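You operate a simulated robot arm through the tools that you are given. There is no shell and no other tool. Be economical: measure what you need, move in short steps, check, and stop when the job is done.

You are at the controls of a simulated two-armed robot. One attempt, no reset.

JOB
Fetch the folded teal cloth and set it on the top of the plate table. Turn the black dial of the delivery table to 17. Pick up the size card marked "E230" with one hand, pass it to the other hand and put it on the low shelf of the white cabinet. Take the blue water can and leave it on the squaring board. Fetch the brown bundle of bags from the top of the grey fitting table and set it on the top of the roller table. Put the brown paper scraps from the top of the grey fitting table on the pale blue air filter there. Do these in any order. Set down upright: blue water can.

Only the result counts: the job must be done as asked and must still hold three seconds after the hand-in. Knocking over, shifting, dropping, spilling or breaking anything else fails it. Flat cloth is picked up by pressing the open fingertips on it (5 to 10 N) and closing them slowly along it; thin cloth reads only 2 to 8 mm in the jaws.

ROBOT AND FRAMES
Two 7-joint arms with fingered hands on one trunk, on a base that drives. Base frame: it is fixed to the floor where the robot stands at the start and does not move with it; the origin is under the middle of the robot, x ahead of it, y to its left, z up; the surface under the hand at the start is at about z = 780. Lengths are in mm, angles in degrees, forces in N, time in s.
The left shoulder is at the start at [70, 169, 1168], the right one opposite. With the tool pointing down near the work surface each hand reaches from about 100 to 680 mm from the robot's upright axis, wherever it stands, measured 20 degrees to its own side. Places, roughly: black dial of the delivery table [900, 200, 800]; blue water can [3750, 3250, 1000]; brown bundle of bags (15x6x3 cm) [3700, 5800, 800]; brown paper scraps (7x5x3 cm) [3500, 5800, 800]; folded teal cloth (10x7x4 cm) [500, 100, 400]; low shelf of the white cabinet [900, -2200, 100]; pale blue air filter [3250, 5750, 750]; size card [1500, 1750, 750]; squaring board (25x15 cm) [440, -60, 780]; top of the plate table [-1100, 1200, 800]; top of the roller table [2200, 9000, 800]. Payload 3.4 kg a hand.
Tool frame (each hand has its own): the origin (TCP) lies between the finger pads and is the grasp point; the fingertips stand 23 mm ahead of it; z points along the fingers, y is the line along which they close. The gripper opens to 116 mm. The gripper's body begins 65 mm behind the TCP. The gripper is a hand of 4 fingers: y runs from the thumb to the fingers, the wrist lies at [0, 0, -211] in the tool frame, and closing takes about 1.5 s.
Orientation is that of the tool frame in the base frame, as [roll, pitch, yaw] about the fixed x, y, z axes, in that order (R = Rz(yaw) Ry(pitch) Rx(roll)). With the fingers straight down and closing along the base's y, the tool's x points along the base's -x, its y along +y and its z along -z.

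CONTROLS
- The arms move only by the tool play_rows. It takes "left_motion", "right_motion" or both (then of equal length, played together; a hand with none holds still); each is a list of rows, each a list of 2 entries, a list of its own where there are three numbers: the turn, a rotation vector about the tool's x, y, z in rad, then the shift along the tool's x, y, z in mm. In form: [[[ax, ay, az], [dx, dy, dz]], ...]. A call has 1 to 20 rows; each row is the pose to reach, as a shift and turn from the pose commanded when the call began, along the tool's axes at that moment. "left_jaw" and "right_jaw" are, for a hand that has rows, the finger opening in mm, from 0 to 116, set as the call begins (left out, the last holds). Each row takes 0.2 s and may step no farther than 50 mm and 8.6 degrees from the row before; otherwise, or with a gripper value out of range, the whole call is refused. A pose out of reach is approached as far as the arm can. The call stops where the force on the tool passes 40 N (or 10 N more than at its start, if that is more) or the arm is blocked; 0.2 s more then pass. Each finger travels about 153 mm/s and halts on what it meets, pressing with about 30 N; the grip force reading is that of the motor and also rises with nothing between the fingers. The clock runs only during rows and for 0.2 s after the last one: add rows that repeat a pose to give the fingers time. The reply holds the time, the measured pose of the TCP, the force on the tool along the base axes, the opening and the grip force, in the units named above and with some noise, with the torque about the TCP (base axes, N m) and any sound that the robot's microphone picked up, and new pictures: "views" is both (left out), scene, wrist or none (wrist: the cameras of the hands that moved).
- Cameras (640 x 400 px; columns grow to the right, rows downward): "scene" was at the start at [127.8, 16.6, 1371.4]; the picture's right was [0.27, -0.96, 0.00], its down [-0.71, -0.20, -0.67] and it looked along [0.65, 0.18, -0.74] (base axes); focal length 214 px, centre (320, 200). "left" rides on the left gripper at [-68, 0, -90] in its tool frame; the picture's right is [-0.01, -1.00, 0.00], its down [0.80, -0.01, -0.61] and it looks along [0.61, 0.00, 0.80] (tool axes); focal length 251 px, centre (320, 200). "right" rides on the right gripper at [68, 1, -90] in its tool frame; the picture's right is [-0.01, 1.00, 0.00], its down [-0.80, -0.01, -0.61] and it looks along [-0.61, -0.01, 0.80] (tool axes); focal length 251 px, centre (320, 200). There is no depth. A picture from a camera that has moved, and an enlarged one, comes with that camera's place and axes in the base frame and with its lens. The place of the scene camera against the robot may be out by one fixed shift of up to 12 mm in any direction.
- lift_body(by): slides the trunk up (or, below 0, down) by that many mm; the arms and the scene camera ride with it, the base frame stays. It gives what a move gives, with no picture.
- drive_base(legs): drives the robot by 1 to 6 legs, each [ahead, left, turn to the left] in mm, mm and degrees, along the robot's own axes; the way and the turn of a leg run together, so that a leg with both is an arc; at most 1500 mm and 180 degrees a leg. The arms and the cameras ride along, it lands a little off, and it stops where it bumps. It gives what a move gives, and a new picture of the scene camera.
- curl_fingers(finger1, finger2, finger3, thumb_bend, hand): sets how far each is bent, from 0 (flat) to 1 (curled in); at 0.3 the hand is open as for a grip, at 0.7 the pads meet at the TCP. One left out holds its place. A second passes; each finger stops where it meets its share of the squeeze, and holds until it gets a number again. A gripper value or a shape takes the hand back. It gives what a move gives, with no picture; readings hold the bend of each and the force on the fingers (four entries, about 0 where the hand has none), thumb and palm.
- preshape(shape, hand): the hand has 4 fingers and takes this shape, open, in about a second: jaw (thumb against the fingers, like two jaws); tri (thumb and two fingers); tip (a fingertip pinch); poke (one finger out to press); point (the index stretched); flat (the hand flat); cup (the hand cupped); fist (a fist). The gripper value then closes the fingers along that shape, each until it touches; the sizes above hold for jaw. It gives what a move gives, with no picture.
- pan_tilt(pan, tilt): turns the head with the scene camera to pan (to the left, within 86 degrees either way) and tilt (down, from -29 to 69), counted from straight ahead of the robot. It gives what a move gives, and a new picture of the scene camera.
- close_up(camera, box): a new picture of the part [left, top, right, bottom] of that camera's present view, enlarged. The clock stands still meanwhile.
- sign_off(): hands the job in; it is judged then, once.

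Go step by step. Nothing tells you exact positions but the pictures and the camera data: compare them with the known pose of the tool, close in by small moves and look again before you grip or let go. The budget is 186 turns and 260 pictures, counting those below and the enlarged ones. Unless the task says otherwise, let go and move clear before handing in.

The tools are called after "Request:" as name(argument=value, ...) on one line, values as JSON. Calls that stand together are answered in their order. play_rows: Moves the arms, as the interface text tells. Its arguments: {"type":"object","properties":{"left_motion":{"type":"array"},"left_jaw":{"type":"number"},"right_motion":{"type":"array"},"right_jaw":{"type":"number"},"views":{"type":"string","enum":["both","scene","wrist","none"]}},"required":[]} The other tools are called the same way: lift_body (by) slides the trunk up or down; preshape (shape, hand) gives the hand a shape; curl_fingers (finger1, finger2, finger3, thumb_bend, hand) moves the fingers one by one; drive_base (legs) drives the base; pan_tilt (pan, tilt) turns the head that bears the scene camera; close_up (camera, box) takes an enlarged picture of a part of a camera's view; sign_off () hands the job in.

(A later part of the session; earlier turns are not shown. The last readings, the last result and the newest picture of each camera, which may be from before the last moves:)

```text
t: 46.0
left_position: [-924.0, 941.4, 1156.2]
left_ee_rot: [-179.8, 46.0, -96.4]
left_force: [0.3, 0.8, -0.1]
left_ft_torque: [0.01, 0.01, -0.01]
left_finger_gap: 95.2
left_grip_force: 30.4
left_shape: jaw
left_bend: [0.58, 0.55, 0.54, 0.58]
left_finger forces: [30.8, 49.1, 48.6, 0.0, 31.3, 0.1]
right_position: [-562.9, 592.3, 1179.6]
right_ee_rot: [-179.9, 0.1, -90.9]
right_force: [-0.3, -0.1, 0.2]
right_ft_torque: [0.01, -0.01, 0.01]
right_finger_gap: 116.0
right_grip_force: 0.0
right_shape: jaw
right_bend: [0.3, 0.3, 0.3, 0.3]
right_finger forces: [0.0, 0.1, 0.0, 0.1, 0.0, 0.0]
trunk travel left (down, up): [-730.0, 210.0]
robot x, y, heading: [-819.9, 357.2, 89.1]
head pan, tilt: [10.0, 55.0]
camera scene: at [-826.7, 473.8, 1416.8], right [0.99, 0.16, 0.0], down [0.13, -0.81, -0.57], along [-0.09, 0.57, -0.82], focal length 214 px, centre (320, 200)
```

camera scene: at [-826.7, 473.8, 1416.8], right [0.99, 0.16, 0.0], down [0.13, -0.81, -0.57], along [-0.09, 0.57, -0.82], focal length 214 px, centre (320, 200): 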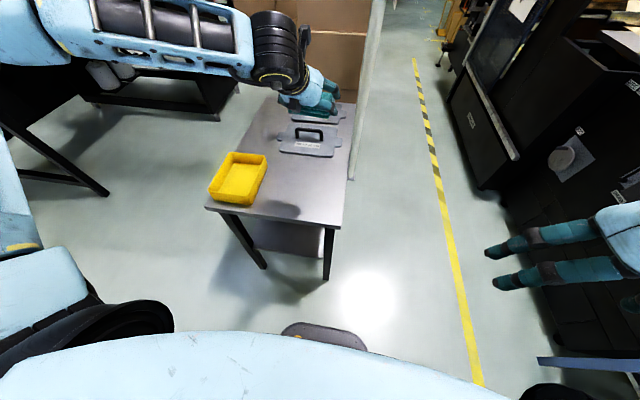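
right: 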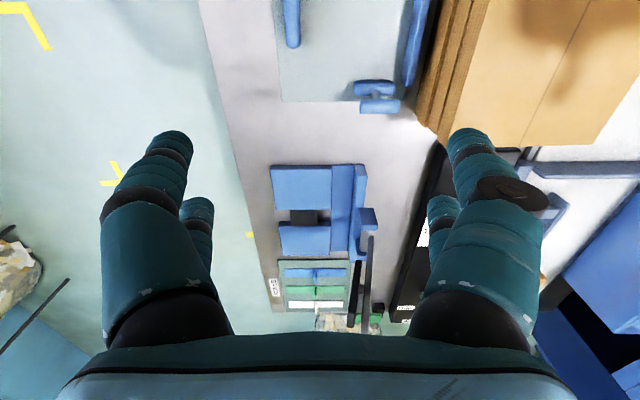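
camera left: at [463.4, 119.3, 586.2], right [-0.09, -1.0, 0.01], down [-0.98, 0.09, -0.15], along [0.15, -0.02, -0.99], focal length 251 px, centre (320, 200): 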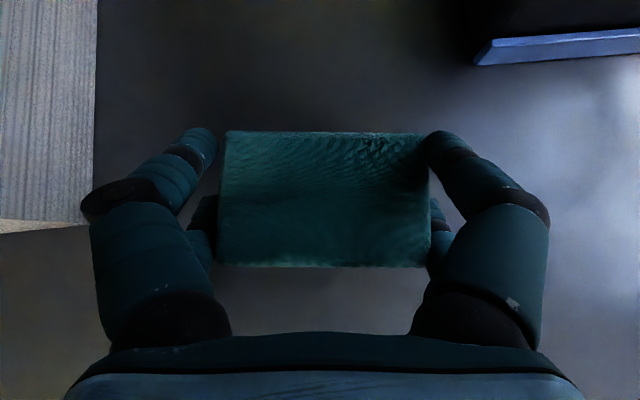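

The drop spot at about (-924, 941) is free: bin to the left, plates start at y≈1115. Lowering.

Request:
lift_body(by=-290)

Request:
play_rows(left_motion=[[[0, 0, 0], [4, 0, 4]], [[0, 0, 0], [8, 0, 8]]], views="both")

```text
t: 49.0
left_position: [-923.8, 939.6, 865.0]
left_ee_rot: [-179.7, 46.0, -96.4]
left_force: [0.2, -0.7, -0.8]
left_ft_torque: [-0.02, 0.05, 0.04]
left_finger_gap: 95.1
left_grip_force: 30.4
left_shape: jaw
left_bend: [0.58, 0.55, 0.54, 0.58]
left_finger forces: [30.8, 49.1, 48.6, 0.0, 31.3, 0.1]
right_position: [-562.6, 592.0, 890.5]
right_ee_rot: [180.0, 0.0, -90.8]
right_force: [0.5, -0.5, 0.3]
right_ft_torque: [0.03, 0.0, -0.03]
right_finger_gap: 116.0
right_grip_force: 0.0
right_shape: jaw
right_bend: [0.3, 0.3, 0.3, 0.3]
right_finger forces: [0.0, 0.0, 0.1, 0.0, 0.0, 0.0]
trunk travel left (down, up): [-440.0, 500.0]
robot x, y, heading: [-816.9, 356.2, 89.2]
head pan, tilt: [10.0, 55.0]
```

```text
t: 49.6
left_position: [-923.9, 941.1, 852.4]
left_ee_rot: [-179.7, 46.0, -96.4]
left_force: [0.0, -0.6, -0.5]
left_ft_torque: [-0.01, -0.01, 0.0]
left_finger_gap: 95.3
left_grip_force: 29.8
left_shape: jaw
left_bend: [0.58, 0.55, 0.54, 0.58]
left_finger forces: [30.8, 49.0, 48.6, 0.0, 31.3, 0.0]
right_position: [-561.6, 592.3, 891.4]
right_ee_rot: [179.9, 0.1, -90.8]
right_force: [-0.2, -0.1, -0.3]
right_ft_torque: [-0.02, 0.0, -0.01]
right_finger_gap: 115.9
right_grip_force: 0.1
right_shape: jaw
right_bend: [0.3, 0.3, 0.3, 0.3]
right_finger forces: [0.0, 0.0, 0.1, 0.0, 0.1, 0.0]
trunk travel left (down, up): [-440.0, 500.0]
robot x, y, heading: [-820.0, 362.3, 89.2]
head pan, tilt: [10.0, 55.0]
camera scene: at [-826.5, 473.5, 1126.8], right [0.99, 0.16, 0.0], down [0.13, -0.81, -0.57], along [-0.09, 0.57, -0.82], focal length 214 px, centre (320, 200)
camera left: at [-925.3, 924.1, 964.3], right [0.99, -0.11, 0.01], down [-0.11, -0.98, -0.15], along [0.03, 0.15, -0.99], focal length 251 px, centre (320, 200)
```

scene: 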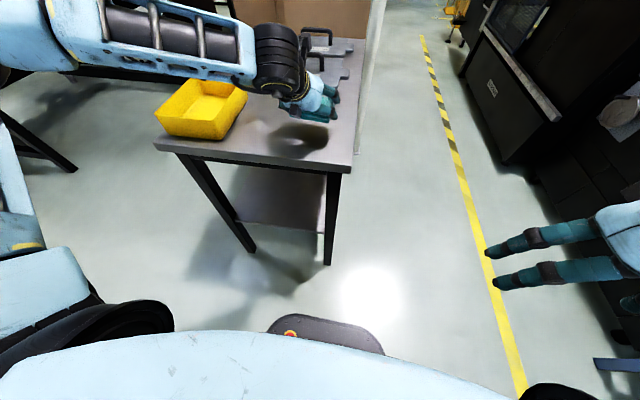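
left: 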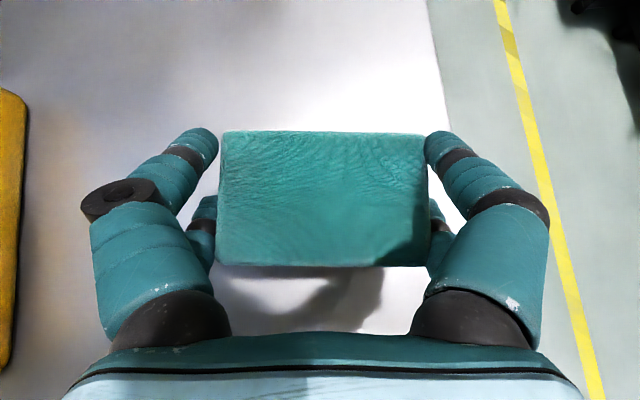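

Bin edge is about 80 mm left, the table edge about 40 mm right of the cloth. I'll shift 25 mm left and lower until contact.

Request:
play_rows(left_motion=[[[0, 0, 0], [0, 25, 0]], [[0, 0, 0], [3, 25, 3]], [[0, 0, 0], [6, 25, 6]], [[0, 0, 0], [8, 25, 8]], [[0, 0, 0], [10, 25, 10]], [[0, 0, 0], [12, 25, 12]], [[0, 0, 0], [13, 25, 13]], [[0, 0, 0], [14, 25, 14]]], views="none")

```text
t: 51.4
left_position: [-948.5, 943.7, 833.2]
left_ee_rot: [-179.8, 46.0, -96.4]
left_force: [0.7, 0.3, -1.2]
left_ft_torque: [0.01, 0.0, 0.01]
left_finger_gap: 95.1
left_grip_force: 30.1
left_shape: jaw
left_bend: [0.58, 0.55, 0.54, 0.58]
left_finger forces: [31.0, 49.1, 48.8, 0.0, 31.3, 0.1]
right_position: [-562.2, 592.7, 891.3]
right_ee_rot: [180.0, 0.1, -90.8]
right_force: [0.0, -0.4, 0.4]
right_ft_torque: [0.02, -0.01, -0.03]
right_finger_gap: 116.0
right_grip_force: 0.1
right_shape: jaw
right_bend: [0.3, 0.3, 0.3, 0.3]
right_finger forces: [0.0, 0.0, 0.0, 0.0, 0.0, 0.1]
trunk travel left (down, up): [-440.0, 500.0]
robot x, y, heading: [-815.8, 355.5, 89.2]
head pan, tilt: [10.0, 55.0]
```

Request:
play_rows(left_motion=[[[0, 0, 0], [2, 0, 2]], [[0, 0, 0], [4, 0, 4]], [[0, 0, 0], [6, 0, 6]], [[0, 0, 0], [8, 0, 8]], [[0, 0, 0], [10, 0, 10]], [[0, 0, 0], [12, 0, 12]], [[0, 0, 0], [14, 0, 14]], [[0, 0, 0], [16, 0, 16]]], views="wrist")

```text
t: 53.2
left_position: [-946.9, 944.3, 812.8]
left_ee_rot: [-179.8, 46.2, -96.5]
left_force: [-0.8, -0.1, 5.8]
left_ft_torque: [0.05, 0.08, -0.04]
left_finger_gap: 95.0
left_grip_force: 30.1
left_shape: jaw
left_bend: [0.58, 0.55, 0.54, 0.58]
left_finger forces: [31.2, 52.2, 51.0, 0.0, 31.2, 0.0]
right_position: [-562.7, 592.1, 890.8]
right_ee_rot: [-180.0, 0.0, -90.8]
right_force: [0.3, -0.2, -0.2]
right_ft_torque: [0.02, 0.02, -0.02]
right_finger_gap: 116.1
right_grip_force: 0.1
right_shape: jaw
right_bend: [0.3, 0.3, 0.3, 0.3]
right_finger forces: [0.1, 0.0, 0.0, 0.1, 0.0, 0.0]
trunk travel left (down, up): [-440.0, 500.0]
robot x, y, heading: [-817.2, 353.9, 89.3]
head pan, tilt: [10.0, 55.0]
camera left: at [-949.7, 926.9, 923.4], right [0.99, -0.11, 0.01], down [-0.11, -0.98, -0.15], along [0.03, 0.15, -0.99], focal length 251 px, centre (320, 200)
```

left: 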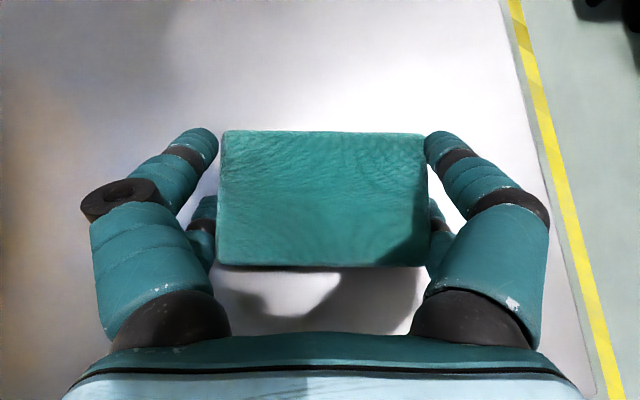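

Contact is felt at z≈813. Opening, then backing off along the tool.

Request:
play_rows(left_motion=[[[0, 0, 0], [0, 0, 0]], [[0, 0, 0], [0, 0, 0]], [[0, 0, 0], [0, 0, 0]], [[0, 0, 0], [-4, 0, -4]], [[0, 0, 0], [-20, 0, -20]], [[0, 0, 0], [-40, 0, -40]], [[0, 0, 0], [-60, 0, -60]]], left_jaw=116, views="both")

```text
t: 54.8
left_position: [-947.8, 942.9, 895.7]
left_ee_rot: [-179.9, 46.1, -96.5]
left_force: [1.0, 0.2, 0.2]
left_ft_torque: [0.0, -0.03, 0.0]
left_finger_gap: 116.0
left_grip_force: 0.1
left_shape: jaw
left_bend: [0.3, 0.3, 0.3, 0.3]
left_finger forces: [0.1, 0.0, 0.1, 0.0, 0.0, 0.0]
right_position: [-562.9, 592.2, 891.6]
right_ee_rot: [-180.0, 0.0, -90.8]
right_force: [0.3, 0.1, -0.6]
right_ft_torque: [0.01, 0.04, 0.03]
right_finger_gap: 115.8
right_grip_force: 0.1
right_shape: jaw
right_bend: [0.3, 0.3, 0.3, 0.3]
right_finger forces: [0.0, 0.0, 0.0, 0.0, 0.0, 0.1]
trunk travel left (down, up): [-440.0, 500.0]
robot x, y, heading: [-814.9, 355.8, 89.1]
head pan, tilt: [10.0, 55.0]
camera scene: at [-826.3, 472.9, 1126.8], right [0.99, 0.16, 0.0], down [0.13, -0.81, -0.57], along [-0.09, 0.57, -0.82], focal length 214 px, centre (320, 200)
camera left: at [-950.3, 925.9, 1006.9], right [0.99, -0.11, 0.01], down [-0.11, -0.98, -0.15], along [0.03, 0.15, -0.99], focal length 251 px, centre (320, 200)
```

scene: 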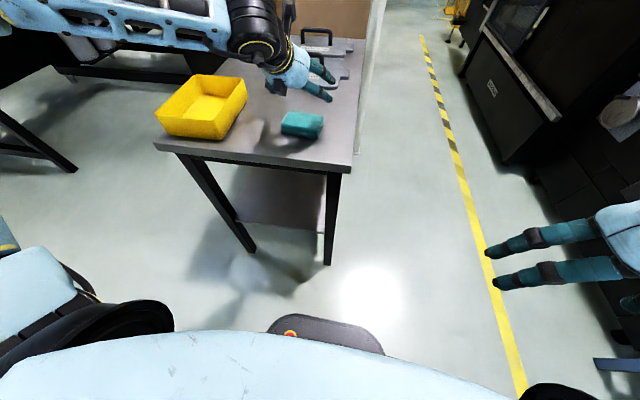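
left: 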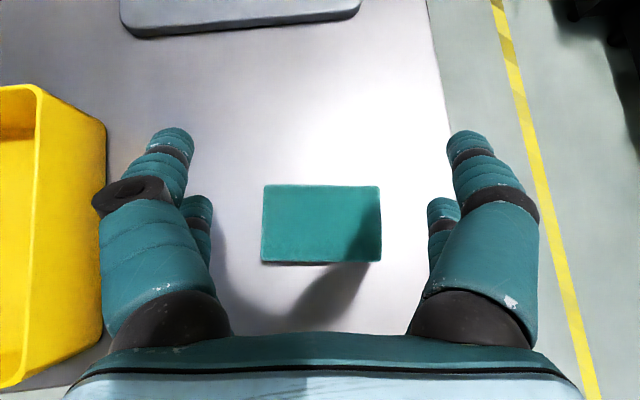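

The cloth lies flat on the plate table. Now I'll raise, back off, straighten the left hand and go round to the right side of the delivery table for the dial.

Request:
lift_body(by=350)

Request:
drive_base(legs=[[-450, 0, 0]])

Request:
play_rows(left_motion=[[[0, 0.13, 0], [18, 0, -18]], [[0, 0.26, 0], [36, 0, -36]], [[0, 0.39, 0], [54, 0, -54]], [[0, 0.52, 0], [70, 0, -70]], [[0, 0.66, 0], [88, 0, -88]], [[0, 0.8, 0], [105, 0, -105]]], views="none")

Request:
drive_base(legs=[[0, 0, -89], [800, -100, 0]])

```text
t: 58.2
left_position: [-947.9, 943.6, 1245.6]
left_ee_rot: [-179.8, 45.9, -96.4]
left_force: [0.4, -0.4, 0.1]
left_ft_torque: [-0.01, -0.03, -0.02]
left_finger_gap: 116.1
left_grip_force: 0.0
left_shape: jaw
left_bend: [0.3, 0.3, 0.3, 0.3]
left_finger forces: [0.0, 0.0, 0.1, 0.0, 0.1, 0.0]
right_position: [-563.1, 591.1, 1241.2]
right_ee_rot: [180.0, 0.0, -90.7]
right_force: [-0.1, 0.3, 0.7]
right_ft_torque: [0.0, 0.0, 0.01]
right_finger_gap: 115.8
right_grip_force: 0.0
right_shape: jaw
right_bend: [0.3, 0.3, 0.3, 0.3]
right_finger forces: [0.1, 0.0, 0.0, 0.1, 0.0, 0.0]
trunk travel left (down, up): [-790.0, 150.0]
robot x, y, heading: [-816.0, 357.4, 88.9]
head pan, tilt: [10.0, 55.0]
```

```text
t: 60.9
left_position: [-951.7, 505.7, 1244.3]
left_ee_rot: [-179.7, 46.0, -96.8]
left_force: [0.0, -0.9, -0.1]
left_ft_torque: [0.01, 0.03, 0.0]
left_finger_gap: 116.1
left_grip_force: 0.2
left_shape: jaw
left_bend: [0.3, 0.3, 0.3, 0.3]
left_finger forces: [0.1, 0.1, 0.1, 0.1, 0.0, 0.0]
right_position: [-567.2, 152.9, 1239.9]
right_ee_rot: [-180.0, -0.1, -91.2]
right_force: [0.3, 0.9, -0.4]
right_ft_torque: [-0.01, 0.0, 0.0]
right_finger_gap: 115.8
right_grip_force: 0.2
right_shape: jaw
right_bend: [0.3, 0.3, 0.3, 0.3]
right_finger forces: [0.0, 0.2, 0.0, 0.1, 0.0, 0.0]
trunk travel left (down, up): [-790.0, 150.0]
robot x, y, heading: [-826.1, -82.2, 88.7]
head pan, tilt: [10.0, 55.0]
camera scene: at [-832.7, 35.6, 1476.6], right [0.99, 0.15, 0.0], down [0.13, -0.81, -0.57], along [-0.09, 0.57, -0.82], focal length 214 px, centre (320, 200)
```

scene: 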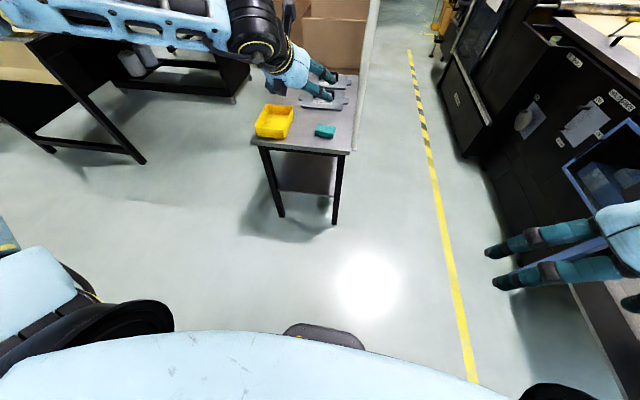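

```text
t: 62.3
left_position: [-970.3, 358.2, 1243.3]
left_ee_rot: [-179.8, 0.1, -97.0]
left_force: [-0.2, -0.2, 0.7]
left_ft_torque: [-0.03, 0.01, 0.0]
left_finger_gap: 115.9
left_grip_force: 0.2
left_shape: jaw
left_bend: [0.3, 0.3, 0.3, 0.3]
left_finger forces: [0.0, 0.0, 0.1, 0.1, 0.1, 0.0]
right_position: [-568.3, 150.9, 1240.8]
right_ee_rot: [-180.0, 0.1, -91.0]
right_force: [0.2, 1.1, -1.1]
right_ft_torque: [-0.03, 0.01, -0.01]
right_finger_gap: 115.7
right_grip_force: 0.1
right_shape: jaw
right_bend: [0.3, 0.3, 0.3, 0.3]
right_finger forces: [0.1, 0.0, 0.0, 0.0, 0.0, 0.0]
trunk travel left (down, up): [-790.0, 150.0]
robot x, y, heading: [-823.2, -82.0, 89.0]
head pan, tilt: [10.0, 55.0]
```

```text
t: 70.4
left_position: [427.8, -33.6, 1242.8]
left_ee_rot: [-179.8, 0.2, 174.1]
left_force: [-0.3, 0.2, 1.4]
left_ft_torque: [-0.01, -0.03, -0.02]
left_finger_gap: 116.1
left_grip_force: 0.2
left_shape: jaw
left_bend: [0.3, 0.3, 0.3, 0.3]
left_finger forces: [0.0, 0.0, 0.0, 0.0, 0.0, 0.0]
right_position: [228.4, -438.4, 1241.9]
right_ee_rot: [180.0, -0.1, 179.9]
right_force: [0.2, 0.0, -0.4]
right_ft_torque: [-0.01, 0.01, 0.01]
right_finger_gap: 115.9
right_grip_force: 0.1
right_shape: jaw
right_bend: [0.3, 0.3, 0.3, 0.3]
right_finger forces: [0.1, 0.0, 0.0, 0.0, 0.1, 0.1]
trunk travel left (down, up): [-790.0, 150.0]
robot x, y, heading: [-5.6, -185.1, -0.0]
head pan, tilt: [10.0, 55.0]
camera scene: at [113.6, -178.9, 1476.9], right [0.17, -0.99, 0.0], down [-0.81, -0.14, -0.57], along [0.57, 0.1, -0.82], focal length 214 px, centre (320, 200)
```

scene: 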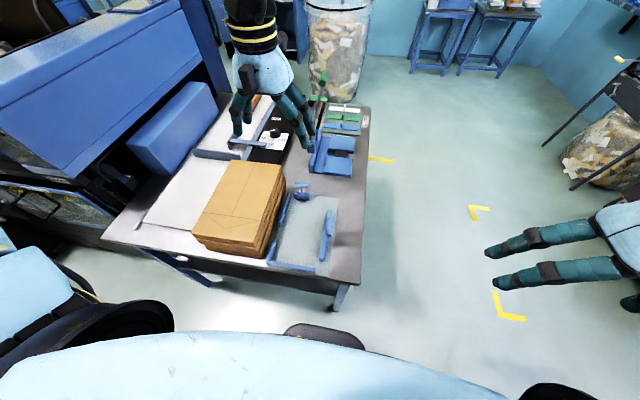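

The way along the right of the table is clear. I'll drive around and face its right side.

Request:
drive_base(legs=[[600, -480, 0], [300, 0, 0], [0, 0, 90]])

Request:
pan_tilt(pan=0, tilt=55)

```text
t: 71.9
left_position: [494.2, -85.2, 1242.5]
left_ee_rot: [-179.9, 0.0, 174.7]
left_force: [0.3, -0.1, -1.0]
left_ft_torque: [0.0, 0.03, 0.0]
left_finger_gap: 116.2
left_grip_force: 0.1
left_shape: jaw
left_bend: [0.3, 0.3, 0.3, 0.3]
left_finger forces: [0.1, 0.1, 0.0, 0.0, 0.0, 0.1]
right_position: [299.1, -492.8, 1241.1]
right_ee_rot: [180.0, -0.1, -179.5]
right_force: [0.5, 0.1, 0.2]
right_ft_torque: [0.0, 0.02, 0.01]
right_finger_gap: 115.9
right_grip_force: 0.1
right_shape: jaw
right_bend: [0.3, 0.3, 0.3, 0.3]
right_finger forces: [0.0, 0.1, 0.0, 0.0, 0.1, 0.0]
trunk travel left (down, up): [-790.0, 150.0]
robot x, y, heading: [57.2, -244.1, 0.8]
head pan, tilt: [10.0, 55.0]
stopped in leg 1: the robot was blocked; the commanded pose is now the measured one
camera scene: at [182.2, -235.4, 1476.5], right [0.18, -0.98, 0.0], down [-0.81, -0.15, -0.57], along [0.56, 0.11, -0.82], focal length 214 px, centre (320, 200)
```

scene: 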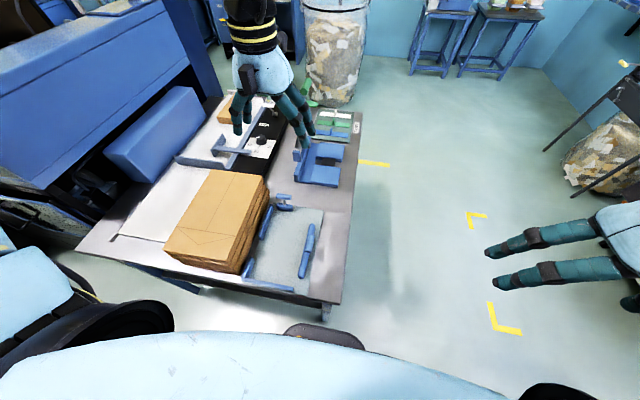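

```text
t: 72.6
left_position: [494.3, -86.2, 1243.8]
left_ee_rot: [-180.0, 0.1, 174.8]
left_force: [0.1, -1.0, 0.6]
left_ft_torque: [-0.02, 0.0, -0.05]
left_finger_gap: 116.1
left_grip_force: 0.2
left_shape: jaw
left_bend: [0.3, 0.3, 0.3, 0.3]
left_finger forces: [0.1, 0.0, 0.0, 0.0, 0.0, 0.0]
right_position: [298.6, -494.5, 1241.1]
right_ee_rot: [179.9, 0.0, -179.5]
right_force: [0.0, 0.7, 0.4]
right_ft_torque: [0.01, 0.0, -0.01]
right_finger_gap: 115.9
right_grip_force: 0.1
right_shape: jaw
right_bend: [0.3, 0.3, 0.3, 0.3]
right_finger forces: [0.1, 0.0, 0.0, 0.0, 0.1, 0.0]
trunk travel left (down, up): [-790.0, 150.0]
robot x, y, heading: [54.0, -245.3, 0.5]
head pan, tilt: [0.0, 55.0]
camera scene: at [182.4, -248.9, 1476.6], right [0.01, -1.0, 0.0], down [-0.82, -0.01, -0.57], along [0.57, 0.01, -0.82], focal length 214 px, centre (320, 200)
```

scene: 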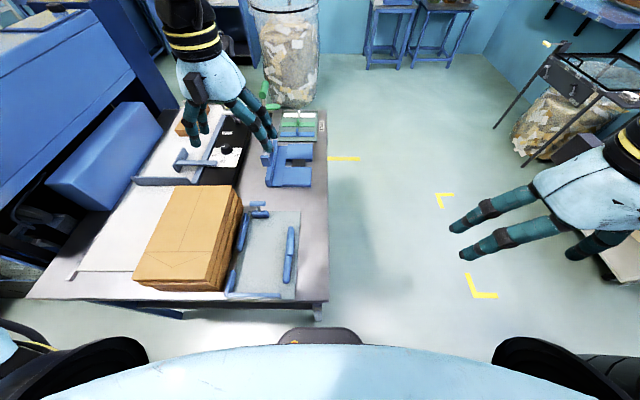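

The base front touched the table's leg region (front at x≈300). I'll back off, sidestep right, then go ahead.

Request:
drive_base(legs=[[-60, 0, 0], [0, -400, 0], [840, 0, 0], [0, 0, 90]])

```text
t: 75.2
left_position: [457.3, -293.2, 1249.7]
left_ee_rot: [180.0, 1.0, -175.4]
left_force: [-1.0, -1.0, 0.0]
left_ft_torque: [0.08, -0.07, -0.03]
left_finger_gap: 116.2
left_grip_force: 0.0
left_shape: jaw
left_bend: [0.3, 0.3, 0.3, 0.3]
left_finger forces: [0.0, 0.0, 0.1, 0.0, 0.0, 0.0]
right_position: [334.5, -729.2, 1242.5]
right_ee_rot: [179.7, 0.8, -169.8]
right_force: [-1.9, 0.1, 1.3]
right_ft_torque: [0.06, -0.05, -0.02]
right_finger_gap: 115.9
right_grip_force: 0.0
right_shape: jaw
right_bend: [0.3, 0.3, 0.3, 0.3]
right_finger forces: [0.1, 0.0, 0.1, 0.0, 0.0, 0.0]
trunk travel left (down, up): [-790.0, 150.0]
robot x, y, heading: [67.9, -518.1, 10.4]
head pan, tilt: [0.0, 55.0]
stopped in leg 2: the robot was blocked; the commanded pose is now the measured one
camera scene: at [174.2, -508.1, 1478.3], right [0.18, -0.98, 0.0], down [-0.8, -0.14, -0.58], along [0.57, 0.11, -0.81], focal length 214 px, centre (320, 200)
```

scene: 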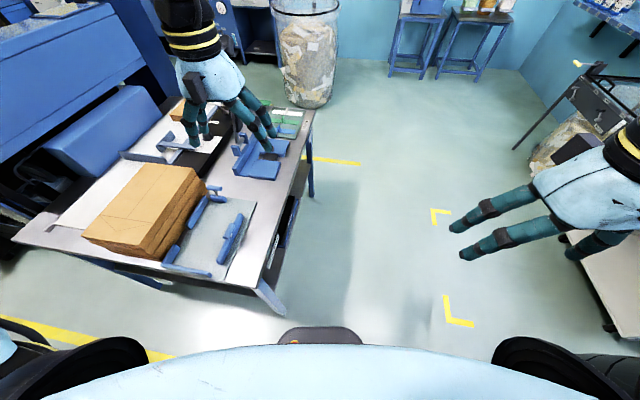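

The base's rear corner touched the packing bench. I'll straighten out and go ahead first.

Request:
drive_base(legs=[[0, 0, -10.4]])

Request:
pan_tilt(pan=-70, tilt=60)

```text
t: 76.3
left_position: [504.7, -363.3, 1245.0]
left_ee_rot: [-179.9, 0.3, 174.1]
left_force: [-0.4, 0.1, -1.4]
left_ft_torque: [0.0, -0.05, 0.0]
left_finger_gap: 116.0
left_grip_force: 0.1
left_shape: jaw
left_bend: [0.3, 0.3, 0.3, 0.3]
left_finger forces: [0.0, 0.0, 0.1, 0.0, 0.1, 0.1]
right_position: [305.1, -768.3, 1242.0]
right_ee_rot: [180.0, 0.1, -180.0]
right_force: [-0.7, 0.1, 0.3]
right_ft_torque: [-0.02, -0.03, -0.01]
right_finger_gap: 116.0
right_grip_force: 0.0
right_shape: jaw
right_bend: [0.3, 0.3, 0.3, 0.3]
right_finger forces: [0.1, 0.0, 0.0, 0.0, 0.0, 0.0]
trunk travel left (down, up): [-790.0, 150.0]
robot x, y, heading: [71.3, -518.6, 0.1]
head pan, tilt: [0.0, 55.0]
camera scene: at [190.2, -521.7, 1477.0], right [0.0, -1.0, 0.0], down [-0.82, 0.0, -0.57], along [0.57, 0.0, -0.82], focal length 214 px, centre (320, 200)
```

scene: 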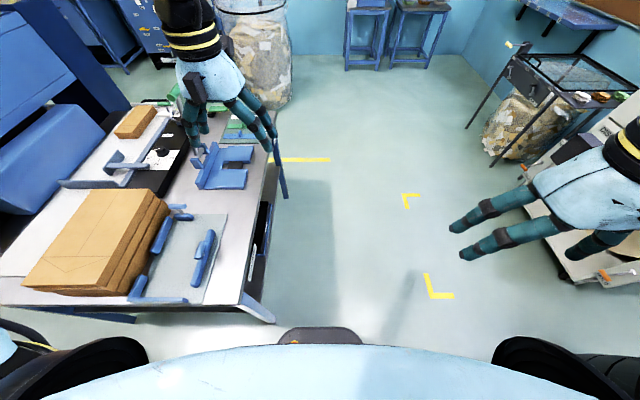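

```text
t: 77.7
left_position: [506.0, -363.7, 1242.9]
left_ee_rot: [-179.8, 0.2, 174.1]
left_force: [0.3, 0.0, -0.8]
left_ft_torque: [0.01, -0.02, -0.01]
left_finger_gap: 116.2
left_grip_force: 0.0
left_shape: jaw
left_bend: [0.3, 0.3, 0.3, 0.3]
left_finger forces: [0.1, 0.0, 0.1, 0.1, 0.1, 0.0]
right_position: [307.9, -769.2, 1240.8]
right_ee_rot: [179.9, 0.1, 180.0]
right_force: [-0.8, 0.2, -0.2]
right_ft_torque: [0.01, 0.02, -0.01]
right_finger_gap: 116.0
right_grip_force: 0.0
right_shape: jaw
right_bend: [0.3, 0.3, 0.3, 0.3]
right_finger forces: [0.0, 0.0, 0.0, 0.0, 0.1, 0.0]
trunk travel left (down, up): [-790.0, 150.0]
robot x, y, heading: [68.5, -517.4, -0.1]
head pan, tilt: [-70.0, 60.0]
camera scene: at [143.3, -585.5, 1470.7], right [-0.94, -0.34, 0.0], down [-0.3, 0.81, -0.5], along [0.17, -0.47, -0.87], focal length 214 px, centre (320, 200)
```

scene: 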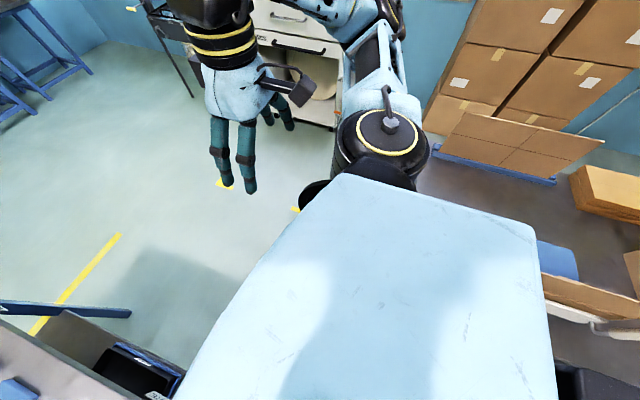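

I need to check whether the table was disturbed; looking closely at it from here.

Request:
pan_tilt(pan=20, tilt=50)

```text
t: 79.4
left_position: [506.5, -363.3, 1243.8]
left_ee_rot: [-179.8, 0.2, 174.1]
left_force: [0.3, 0.2, 0.2]
left_ft_torque: [0.03, 0.01, 0.0]
left_finger_gap: 115.9
left_grip_force: 0.0
left_shape: jaw
left_bend: [0.3, 0.3, 0.3, 0.3]
left_finger forces: [0.1, 0.0, 0.0, 0.0, 0.0, 0.0]
right_position: [308.4, -769.2, 1241.9]
right_ee_rot: [-180.0, 0.1, -179.9]
right_force: [-0.2, 0.3, 1.4]
right_ft_torque: [-0.02, 0.0, 0.01]
right_finger_gap: 115.7
right_grip_force: 0.1
right_shape: jaw
right_bend: [0.3, 0.3, 0.3, 0.3]
right_finger forces: [0.0, 0.0, 0.1, 0.0, 0.1, 0.0]
trunk travel left (down, up): [-790.0, 150.0]
robot x, y, heading: [72.6, -517.3, -0.0]
head pan, tilt: [20.0, 50.0]
camera scene: at [192.8, -496.3, 1483.3], right [0.34, -0.94, 0.0], down [-0.72, -0.26, -0.64], along [0.6, 0.22, -0.77], focal length 214 px, centre (320, 200)
```

scene: 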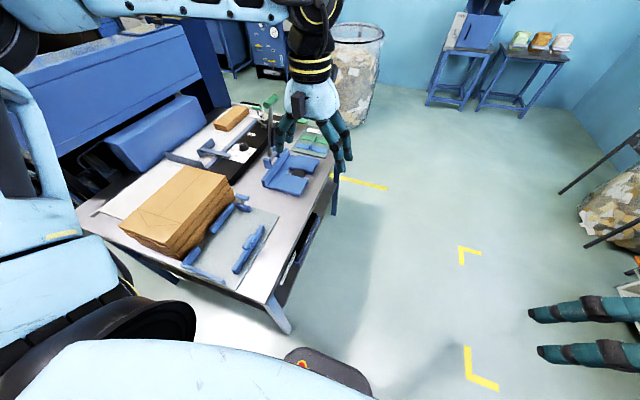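

The table hasn't moved (near right corner still at about [302,-276]). Going ahead past it, then turning to face its right side.

Request:
drive_base(legs=[[150, -15, 0], [300, -120, 0], [380, 0, 0], [0, 0, 90]])

Request:
pan_tilt(pan=0, tilt=50)

```text
t: 88.3
left_position: [731.9, -216.3, 1244.2]
left_ee_rot: [-179.8, 0.2, -95.7]
left_force: [0.4, 0.4, 0.0]
left_ft_torque: [0.02, -0.01, 0.02]
left_finger_gap: 116.0
left_grip_force: 0.0
left_shape: jaw
left_bend: [0.3, 0.3, 0.3, 0.3]
left_finger forces: [0.1, 0.0, 0.1, 0.0, 0.1, 0.0]
right_position: [1139.4, -413.4, 1241.5]
right_ee_rot: [179.9, 0.0, -90.0]
right_force: [-0.4, 0.0, -0.4]
right_ft_torque: [0.0, 0.01, 0.04]
right_finger_gap: 115.8
right_grip_force: 0.0
right_shape: jaw
right_bend: [0.3, 0.3, 0.3, 0.3]
right_finger forces: [0.0, 0.0, 0.0, 0.0, 0.0, 0.0]
trunk travel left (down, up): [-790.0, 150.0]
robot x, y, heading: [886.7, -653.9, 89.9]
head pan, tilt: [20.0, 50.0]
camera scene: at [863.2, -535.0, 1483.3], right [0.94, 0.34, 0.0], down [0.26, -0.72, -0.64], along [-0.22, 0.6, -0.77], focal length 214 px, centre (320, 200)
```

scene: 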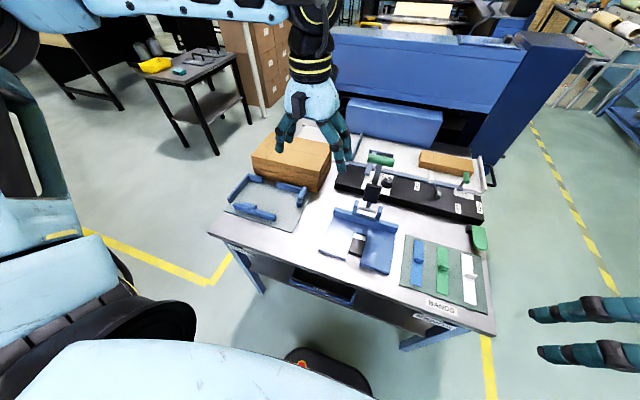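

```text
t: 89.1
left_position: [732.0, -215.7, 1243.9]
left_ee_rot: [-179.8, 0.3, -95.6]
left_force: [-0.3, 0.0, -0.6]
left_ft_torque: [0.04, -0.01, 0.03]
left_finger_gap: 116.0
left_grip_force: 0.0
left_shape: jaw
left_bend: [0.3, 0.3, 0.3, 0.3]
left_finger forces: [0.1, 0.0, 0.0, 0.0, 0.0, 0.0]
right_position: [1139.3, -412.5, 1241.2]
right_ee_rot: [-180.0, 0.1, -89.9]
right_force: [-0.3, -0.5, 0.3]
right_ft_torque: [0.01, -0.01, 0.0]
right_finger_gap: 115.7
right_grip_force: 0.0
right_shape: jaw
right_bend: [0.3, 0.3, 0.3, 0.3]
right_finger forces: [0.0, 0.1, 0.0, 0.1, 0.0, 0.1]
trunk travel left (down, up): [-790.0, 150.0]
robot x, y, heading: [888.4, -652.2, 90.1]
head pan, tilt: [0.0, 50.0]
camera scene: at [889.1, -530.3, 1483.3], right [1.0, 0.0, 0.0], down [0.0, -0.77, -0.64], along [0.0, 0.64, -0.77], focal length 214 px, centre (320, 200)
```

scene: 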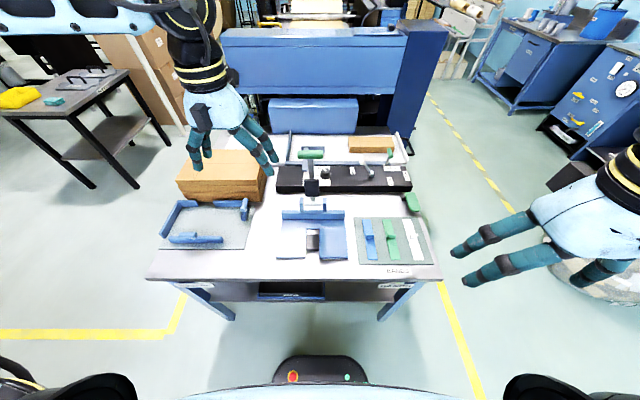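

The dial is best worked from the far end, where its labels face and where it's only about 390 mm from the edge. I'll drive around to there.

Request:
drive_base(legs=[[0, -700, 0], [720, 0, 0], [0, 0, 90]])

Request:
pan_tilt(pan=-10, tilt=45)

```text
t: 100.2
left_position: [1132.0, -92.7, 1243.3]
left_ee_rot: [-179.9, 0.4, -4.9]
left_force: [0.9, -0.2, -0.4]
left_ft_torque: [0.03, 0.02, 0.02]
left_finger_gap: 115.9
left_grip_force: 0.1
left_shape: jaw
left_bend: [0.3, 0.3, 0.3, 0.3]
left_finger forces: [0.0, 0.0, 0.0, 0.1, 0.0, 0.0]
right_position: [1321.4, 315.6, 1240.9]
right_ee_rot: [180.0, 0.1, 1.2]
right_force: [0.1, 0.2, 1.0]
right_ft_torque: [-0.05, -0.01, 0.0]
right_finger_gap: 115.8
right_grip_force: 0.0
right_shape: jaw
right_bend: [0.3, 0.3, 0.3, 0.3]
right_finger forces: [0.0, 0.0, 0.1, 0.0, 0.0, 0.0]
trunk travel left (down, up): [-790.0, 150.0]
robot x, y, heading: [1568.5, 68.5, -178.9]
head pan, tilt: [0.0, 50.0]
camera scene: at [1440.0, 62.1, 1483.3], right [-0.02, 1.0, 0.0], down [0.77, 0.01, -0.64], along [-0.64, -0.01, -0.77], focal length 214 px, centre (320, 200)
```

scene: 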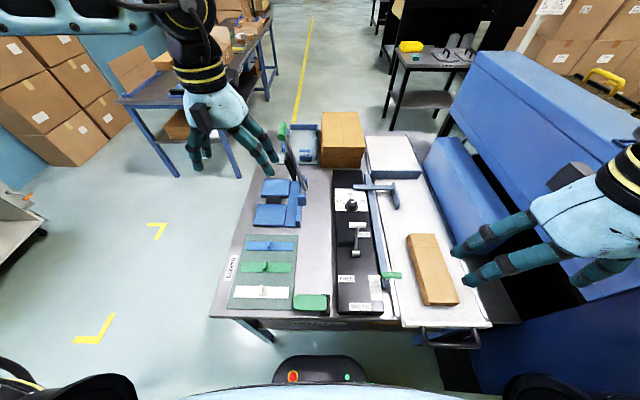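

```text
t: 101.0
left_position: [1131.9, -94.5, 1244.6]
left_ee_rot: [-179.8, 0.4, -4.8]
left_force: [-0.5, -0.7, -0.4]
left_ft_torque: [0.01, -0.01, -0.02]
left_finger_gap: 116.0
left_grip_force: 0.1
left_shape: jaw
left_bend: [0.3, 0.3, 0.3, 0.3]
left_finger forces: [0.1, 0.0, 0.0, 0.0, 0.1, 0.0]
right_position: [1323.2, 315.5, 1241.2]
right_ee_rot: [179.8, 0.1, 1.1]
right_force: [-0.1, -0.9, -0.2]
right_ft_torque: [0.01, 0.02, -0.01]
right_finger_gap: 116.0
right_grip_force: 0.0
right_shape: jaw
right_bend: [0.3, 0.3, 0.3, 0.3]
right_finger forces: [0.0, 0.0, 0.0, 0.0, 0.1, 0.1]
trunk travel left (down, up): [-790.0, 150.0]
robot x, y, heading: [1565.1, 66.0, -179.1]
head pan, tilt: [-10.0, 45.0]
camera scene: at [1436.6, 75.9, 1490.2], right [0.16, 0.99, 0.0], down [0.7, -0.11, -0.71], along [-0.7, 0.11, -0.71], focal length 214 px, centre (320, 200)
```

scene: 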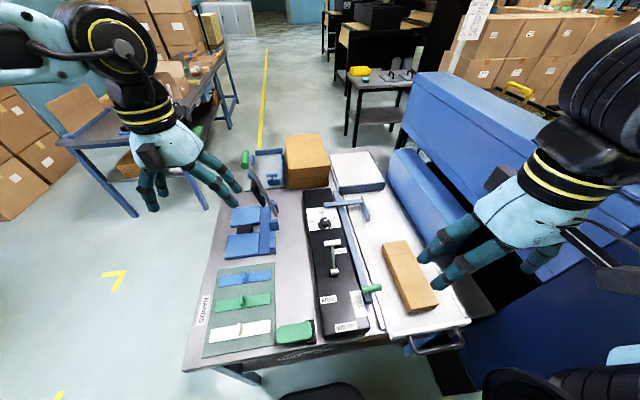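

Request:
close_up(camera="scene", box=[280, 170, 400, 245])

```text
5.33 times, centred on (340, 208) of scene
camera zoom: at [1436.6, 75.9, 1490.2], right [0.16, 0.99, 0.0], down [0.7, -0.11, -0.71], along [-0.7, 0.11, -0.71], focal length 1144 px, centre (213, 160)
```

zoom: 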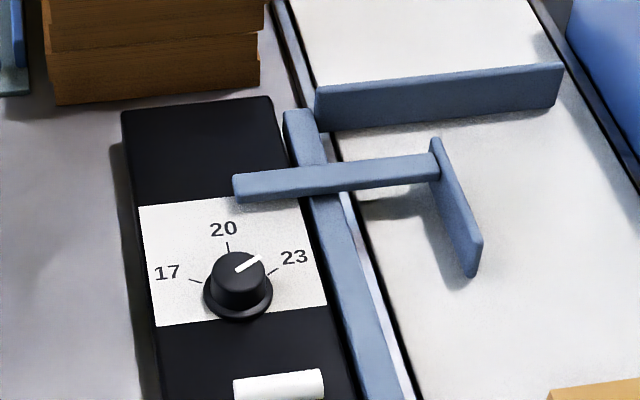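

The pointer stands at about 23 (62° on one side of 20) and must go about 124° counter-clockwise (seen from above) to 17. I'll close in slightly, lower the trunk, pull the left hand back and bring the right hand over the knob, pre-turned 62° clockwise.

Request:
play_rows(left_motion=[[[0, 0, 0], [45, 0, 0]], [[0, 0, 0], [90, 0, 0]], [[0, 0, 0], [135, 0, 0]]], views="none")

Request:
drive_base(legs=[[25, 0, -1]])

Request:
lift_body(by=-150)

Request:
play_rows(right_motion=[[[0, 0, 0.12], [-42, 15, 0]], [[0, 0, 0.24], [-84, 30, 0]], [[0, 0, 0.36], [-126, 45, 0]], [[0, 0, 0.48], [-168, 60, 10]], [[0, 0, 0.6], [-210, 75, 25]], [[0, 0, 0.72], [-252, 90, 40]], [[0, 0, 0.84], [-294, 106, 55]], [[0, 0, 0.96], [-336, 121, 70]], [[0, 0, 1.08], [-376, 136, 80]]], right_jaw=80, views="both")

```text
t: 101.8
left_position: [1267.9, -105.0, 1241.8]
left_ee_rot: [-179.8, 0.3, -4.9]
left_force: [0.6, 0.6, -0.8]
left_ft_torque: [-0.04, -0.01, 0.01]
left_finger_gap: 115.8
left_grip_force: 0.0
left_shape: jaw
left_bend: [0.3, 0.3, 0.3, 0.3]
left_finger forces: [0.0, 0.0, 0.0, 0.1, 0.0, 0.0]
right_position: [1324.7, 315.4, 1241.9]
right_ee_rot: [-179.9, 0.1, 1.0]
right_force: [-1.0, 0.3, 0.6]
right_ft_torque: [0.04, 0.02, -0.02]
right_finger_gap: 115.8
right_grip_force: 0.1
right_shape: jaw
right_bend: [0.3, 0.3, 0.3, 0.3]
right_finger forces: [0.0, 0.0, 0.0, 0.0, 0.1, 0.0]
trunk travel left (down, up): [-790.0, 150.0]
robot x, y, heading: [1565.6, 69.7, -179.2]
head pan, tilt: [-10.0, 45.0]
```

```text
t: 102.6
left_position: [1243.7, -98.9, 1243.1]
left_ee_rot: [-179.8, 0.6, -5.8]
left_force: [0.7, -0.1, 0.1]
left_ft_torque: [0.01, 0.08, -0.01]
left_finger_gap: 116.2
left_grip_force: 0.0
left_shape: jaw
left_bend: [0.3, 0.3, 0.3, 0.3]
left_finger forces: [0.1, 0.1, 0.0, 0.0, 0.0, 0.1]
right_position: [1307.5, 318.9, 1242.0]
right_ee_rot: [179.9, 0.4, 0.1]
right_force: [1.2, 0.5, 0.5]
right_ft_torque: [-0.02, 0.02, -0.01]
right_finger_gap: 115.6
right_grip_force: 0.0
right_shape: jaw
right_bend: [0.3, 0.3, 0.3, 0.3]
right_finger forces: [0.1, 0.1, 0.0, 0.1, 0.1, 0.1]
trunk travel left (down, up): [-790.0, 150.0]
robot x, y, heading: [1542.2, 70.2, -180.2]
head pan, tilt: [-10.0, 45.0]
camera scene: at [1419.3, 77.6, 1490.9], right [0.17, 0.98, 0.0], down [0.69, -0.12, -0.71], along [-0.7, 0.12, -0.7], focal length 214 px, centre (320, 200)
```

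scene: 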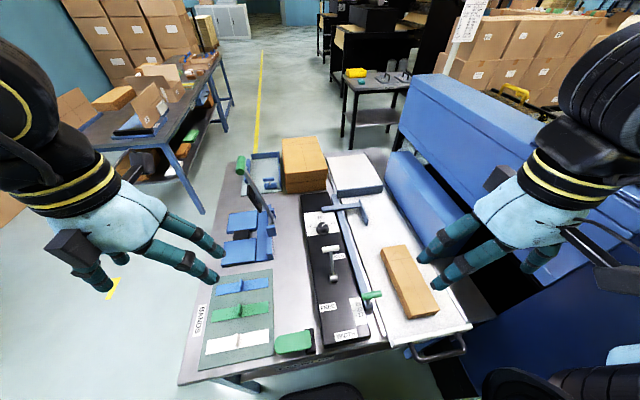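

```text
t: 104.3
left_position: [1237.3, -99.1, 1091.8]
left_ee_rot: [-179.9, 0.4, -5.8]
left_force: [0.5, 0.2, -0.4]
left_ft_torque: [-0.01, -0.01, 0.01]
left_finger_gap: 116.2
left_grip_force: 0.1
left_shape: jaw
left_bend: [0.3, 0.3, 0.3, 0.3]
left_finger forces: [0.1, 0.0, 0.1, 0.1, 0.1, 0.0]
right_position: [1301.7, 319.3, 1090.9]
right_ee_rot: [-179.9, 0.2, 0.2]
right_force: [0.5, -0.4, 0.0]
right_ft_torque: [-0.01, -0.01, 0.0]
right_finger_gap: 116.1
right_grip_force: 0.1
right_shape: jaw
right_bend: [0.3, 0.3, 0.3, 0.3]
right_finger forces: [0.0, 0.1, 0.0, 0.1, 0.1, 0.0]
trunk travel left (down, up): [-640.0, 300.0]
robot x, y, heading: [1540.2, 69.0, -179.8]
head pan, tilt: [-10.0, 45.0]
```

```text
t: 106.3
left_position: [1235.4, -101.0, 1092.4]
left_ee_rot: [-179.7, 0.1, -5.9]
left_force: [-0.7, -0.4, -0.9]
left_ft_torque: [0.03, -0.02, 0.01]
left_finger_gap: 116.0
left_grip_force: 0.0
left_shape: jaw
left_bend: [0.3, 0.3, 0.3, 0.3]
left_finger forces: [0.0, 0.0, 0.1, 0.0, 0.0, 0.0]
right_position: [924.2, 180.5, 1012.5]
right_ee_rot: [-179.8, -0.1, -61.5]
right_force: [0.0, -0.9, 0.1]
right_ft_torque: [0.01, -0.04, -0.02]
right_finger_gap: 80.2
right_grip_force: 0.1
right_shape: jaw
right_bend: [0.67, 0.67, 0.67, 0.67]
right_finger forces: [0.1, 0.0, 0.0, 0.0, 0.0, 0.0]
right hand out of reach, approached as far as the arm can: row 9
trunk travel left (down, up): [-640.0, 300.0]
robot x, y, heading: [1541.8, 68.2, -179.9]
head pan, tilt: [-10.0, 45.0]
camera scene: at [1409.1, 76.4, 1340.0], right [0.17, 0.98, 0.0], down [0.7, -0.12, -0.71], along [-0.69, 0.12, -0.71], focal length 214 px, centre (320, 200)
camera right: at [955.3, 120.7, 1102.6], right [-0.88, -0.47, 0.0], down [-0.37, 0.7, 0.61], along [-0.28, 0.54, -0.8], focal length 251 px, centre (320, 200)
```

scene: 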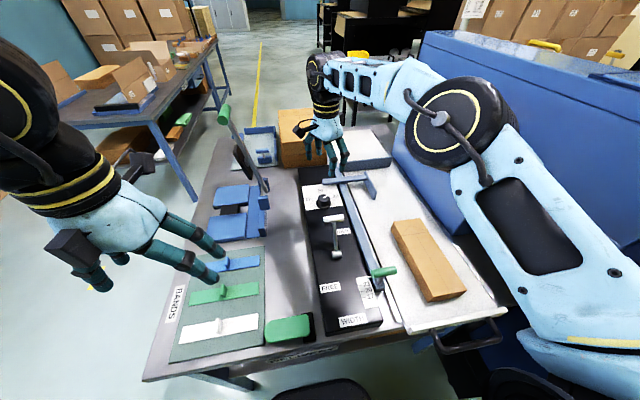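
right: 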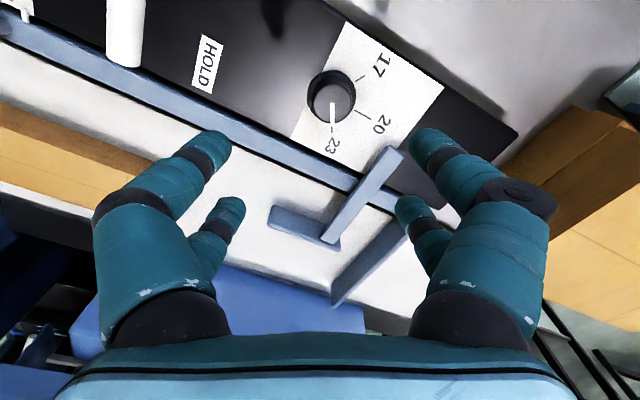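

The pointer is right at 23 and the knob centre is near (911,181). I'll lower the trunk so the arm reaches better, then centre over the knob.

Request:
lift_body(by=-80)

Request:
play_rows(right_motion=[[[0, 0, 0], [-6, 11, 0]], [[0, 0, 0], [-6, 11, 25]], [[0, 0, 0], [-6, 11, 45]]], views="wrist")

```text
t: 107.5
left_position: [1237.7, -98.8, 1011.4]
left_ee_rot: [-179.7, 0.4, -5.8]
left_force: [-1.4, -0.5, -0.2]
left_ft_torque: [-0.02, -0.03, 0.0]
left_finger_gap: 116.1
left_grip_force: 0.0
left_shape: jaw
left_bend: [0.3, 0.3, 0.3, 0.3]
left_finger forces: [0.0, 0.1, 0.0, 0.0, 0.0, 0.0]
right_position: [925.4, 183.4, 933.7]
right_ee_rot: [179.9, -0.1, -61.5]
right_force: [-0.4, 0.0, 0.3]
right_ft_torque: [0.0, 0.0, 0.02]
right_finger_gap: 80.2
right_grip_force: 0.2
right_shape: jaw
right_bend: [0.67, 0.67, 0.67, 0.67]
right_finger forces: [0.0, 0.0, 0.1, 0.1, 0.1, 0.0]
trunk travel left (down, up): [-560.0, 380.0]
robot x, y, heading: [1542.5, 69.6, -180.0]
head pan, tilt: [-10.0, 45.0]
```

```text
t: 108.3
left_position: [1237.1, -99.2, 1013.1]
left_ee_rot: [-179.8, 0.2, -5.8]
left_force: [0.4, 0.3, 0.0]
left_ft_torque: [0.02, -0.03, 0.0]
left_finger_gap: 116.0
left_grip_force: 0.0
left_shape: jaw
left_bend: [0.3, 0.3, 0.3, 0.3]
left_finger forces: [0.0, 0.0, 0.1, 0.0, 0.0, 0.1]
right_position: [911.6, 184.0, 889.6]
right_ee_rot: [-179.9, -0.2, -61.6]
right_force: [-0.1, -0.7, -1.0]
right_ft_torque: [-0.02, 0.01, -0.03]
right_finger_gap: 80.3
right_grip_force: 0.0
right_shape: jaw
right_bend: [0.67, 0.67, 0.67, 0.67]
right_finger forces: [0.0, 0.0, 0.0, 0.0, 0.0, 0.1]
trunk travel left (down, up): [-560.0, 380.0]
robot x, y, heading: [1541.2, 69.1, -179.6]
head pan, tilt: [-10.0, 45.0]
camera right: at [944.5, 122.8, 980.5], right [-0.88, -0.47, 0.0], down [-0.37, 0.7, 0.6], along [-0.28, 0.53, -0.8], focal length 251 px, centre (320, 200)
```

right: 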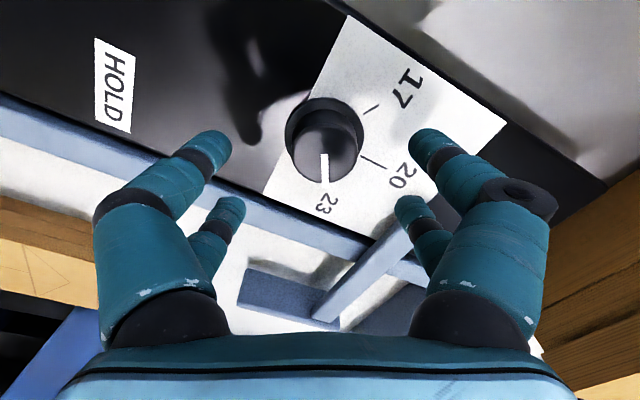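

The knob is centred to within 5 mm. I'll correct and descend around it.

Request:
play_rows(right_motion=[[[0, 0, 0], [3.6, 3.8, 10]], [[0, 0, 0], [3.6, 3.8, 20]], [[0, 0, 0], [3.6, 3.8, 30]], [[0, 0, 0], [3.6, 3.8, 37]], [[0, 0, 0], [3.6, 3.8, 42]], [[0, 0, 0], [3.6, 3.8, 46]]], views="wrist")

```text
t: 109.7
left_position: [1237.3, -99.9, 1012.4]
left_ee_rot: [-179.8, 0.3, -5.8]
left_force: [-0.3, -0.3, 0.0]
left_ft_torque: [-0.01, -0.01, -0.02]
left_finger_gap: 116.1
left_grip_force: 0.0
left_shape: jaw
left_bend: [0.3, 0.3, 0.3, 0.3]
left_finger forces: [0.0, 0.0, 0.0, 0.0, 0.1, 0.0]
right_position: [912.6, 178.4, 841.8]
right_ee_rot: [179.9, -0.1, -61.6]
right_force: [-0.3, 0.9, 4.8]
right_ft_torque: [0.08, -0.08, 0.06]
right_finger_gap: 80.0
right_grip_force: 0.0
right_shape: jaw
right_bend: [0.67, 0.67, 0.67, 0.67]
right_finger forces: [0.4, 0.6, 1.9, 0.0, 1.8, 0.1]
trunk travel left (down, up): [-560.0, 380.0]
robot x, y, heading: [1540.1, 69.9, -180.0]
head pan, tilt: [-10.0, 45.0]
camera right: at [944.0, 117.0, 934.0], right [-0.88, -0.47, 0.0], down [-0.37, 0.7, 0.61], along [-0.28, 0.54, -0.8], focal length 251 px, centre (320, 200)
```

right: 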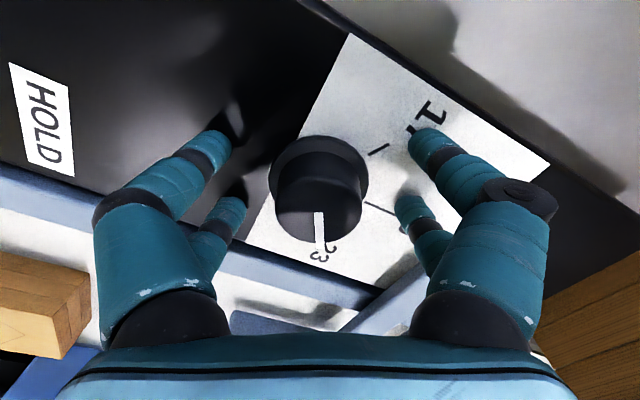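

The tips just touch the panel. I'll raise 3 mm and close on the knob.

Request:
play_rows(right_motion=[[[0, 0, 0], [0, 0, -3]], [[0, 0, 0], [0, 0, -3]], [[0, 0, 0], [0, 0, -3]], [[0, 0, 0], [0, 0, -3]], [[0, 0, 0], [0, 0, -3]], [[0, 0, 0], [0, 0, -3]]], right_jaw=20, views="wrist")

```text
t: 111.1
left_position: [1238.5, -101.3, 1012.8]
left_ee_rot: [-179.8, 0.3, -5.8]
left_force: [0.3, -0.5, 0.1]
left_ft_torque: [-0.04, -0.01, 0.02]
left_finger_gap: 115.9
left_grip_force: 0.1
left_shape: jaw
left_bend: [0.3, 0.3, 0.3, 0.3]
left_finger forces: [0.0, 0.1, 0.0, 0.0, 0.0, 0.0]
right_position: [911.2, 177.0, 846.2]
right_ee_rot: [-179.9, -0.1, -61.6]
right_force: [-7.4, 0.0, 11.9]
right_ft_torque: [0.06, 0.29, 0.05]
right_finger_gap: 21.6
right_grip_force: 30.4
right_shape: jaw
right_bend: [0.74, 0.73, 0.73, 0.8]
right_finger forces: [28.2, 34.0, 34.1, 0.0, 26.0, 0.0]
trunk travel left (down, up): [-560.0, 380.0]
robot x, y, heading: [1541.4, 69.6, -180.0]
head pan, tilt: [-10.0, 45.0]
camera right: at [943.8, 116.7, 937.3], right [-0.88, -0.47, 0.0], down [-0.37, 0.7, 0.61], along [-0.28, 0.54, -0.8], focal length 251 px, centre (320, 200)
```

right: 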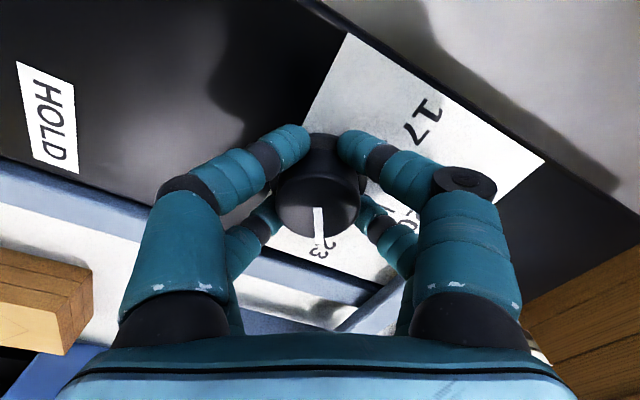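

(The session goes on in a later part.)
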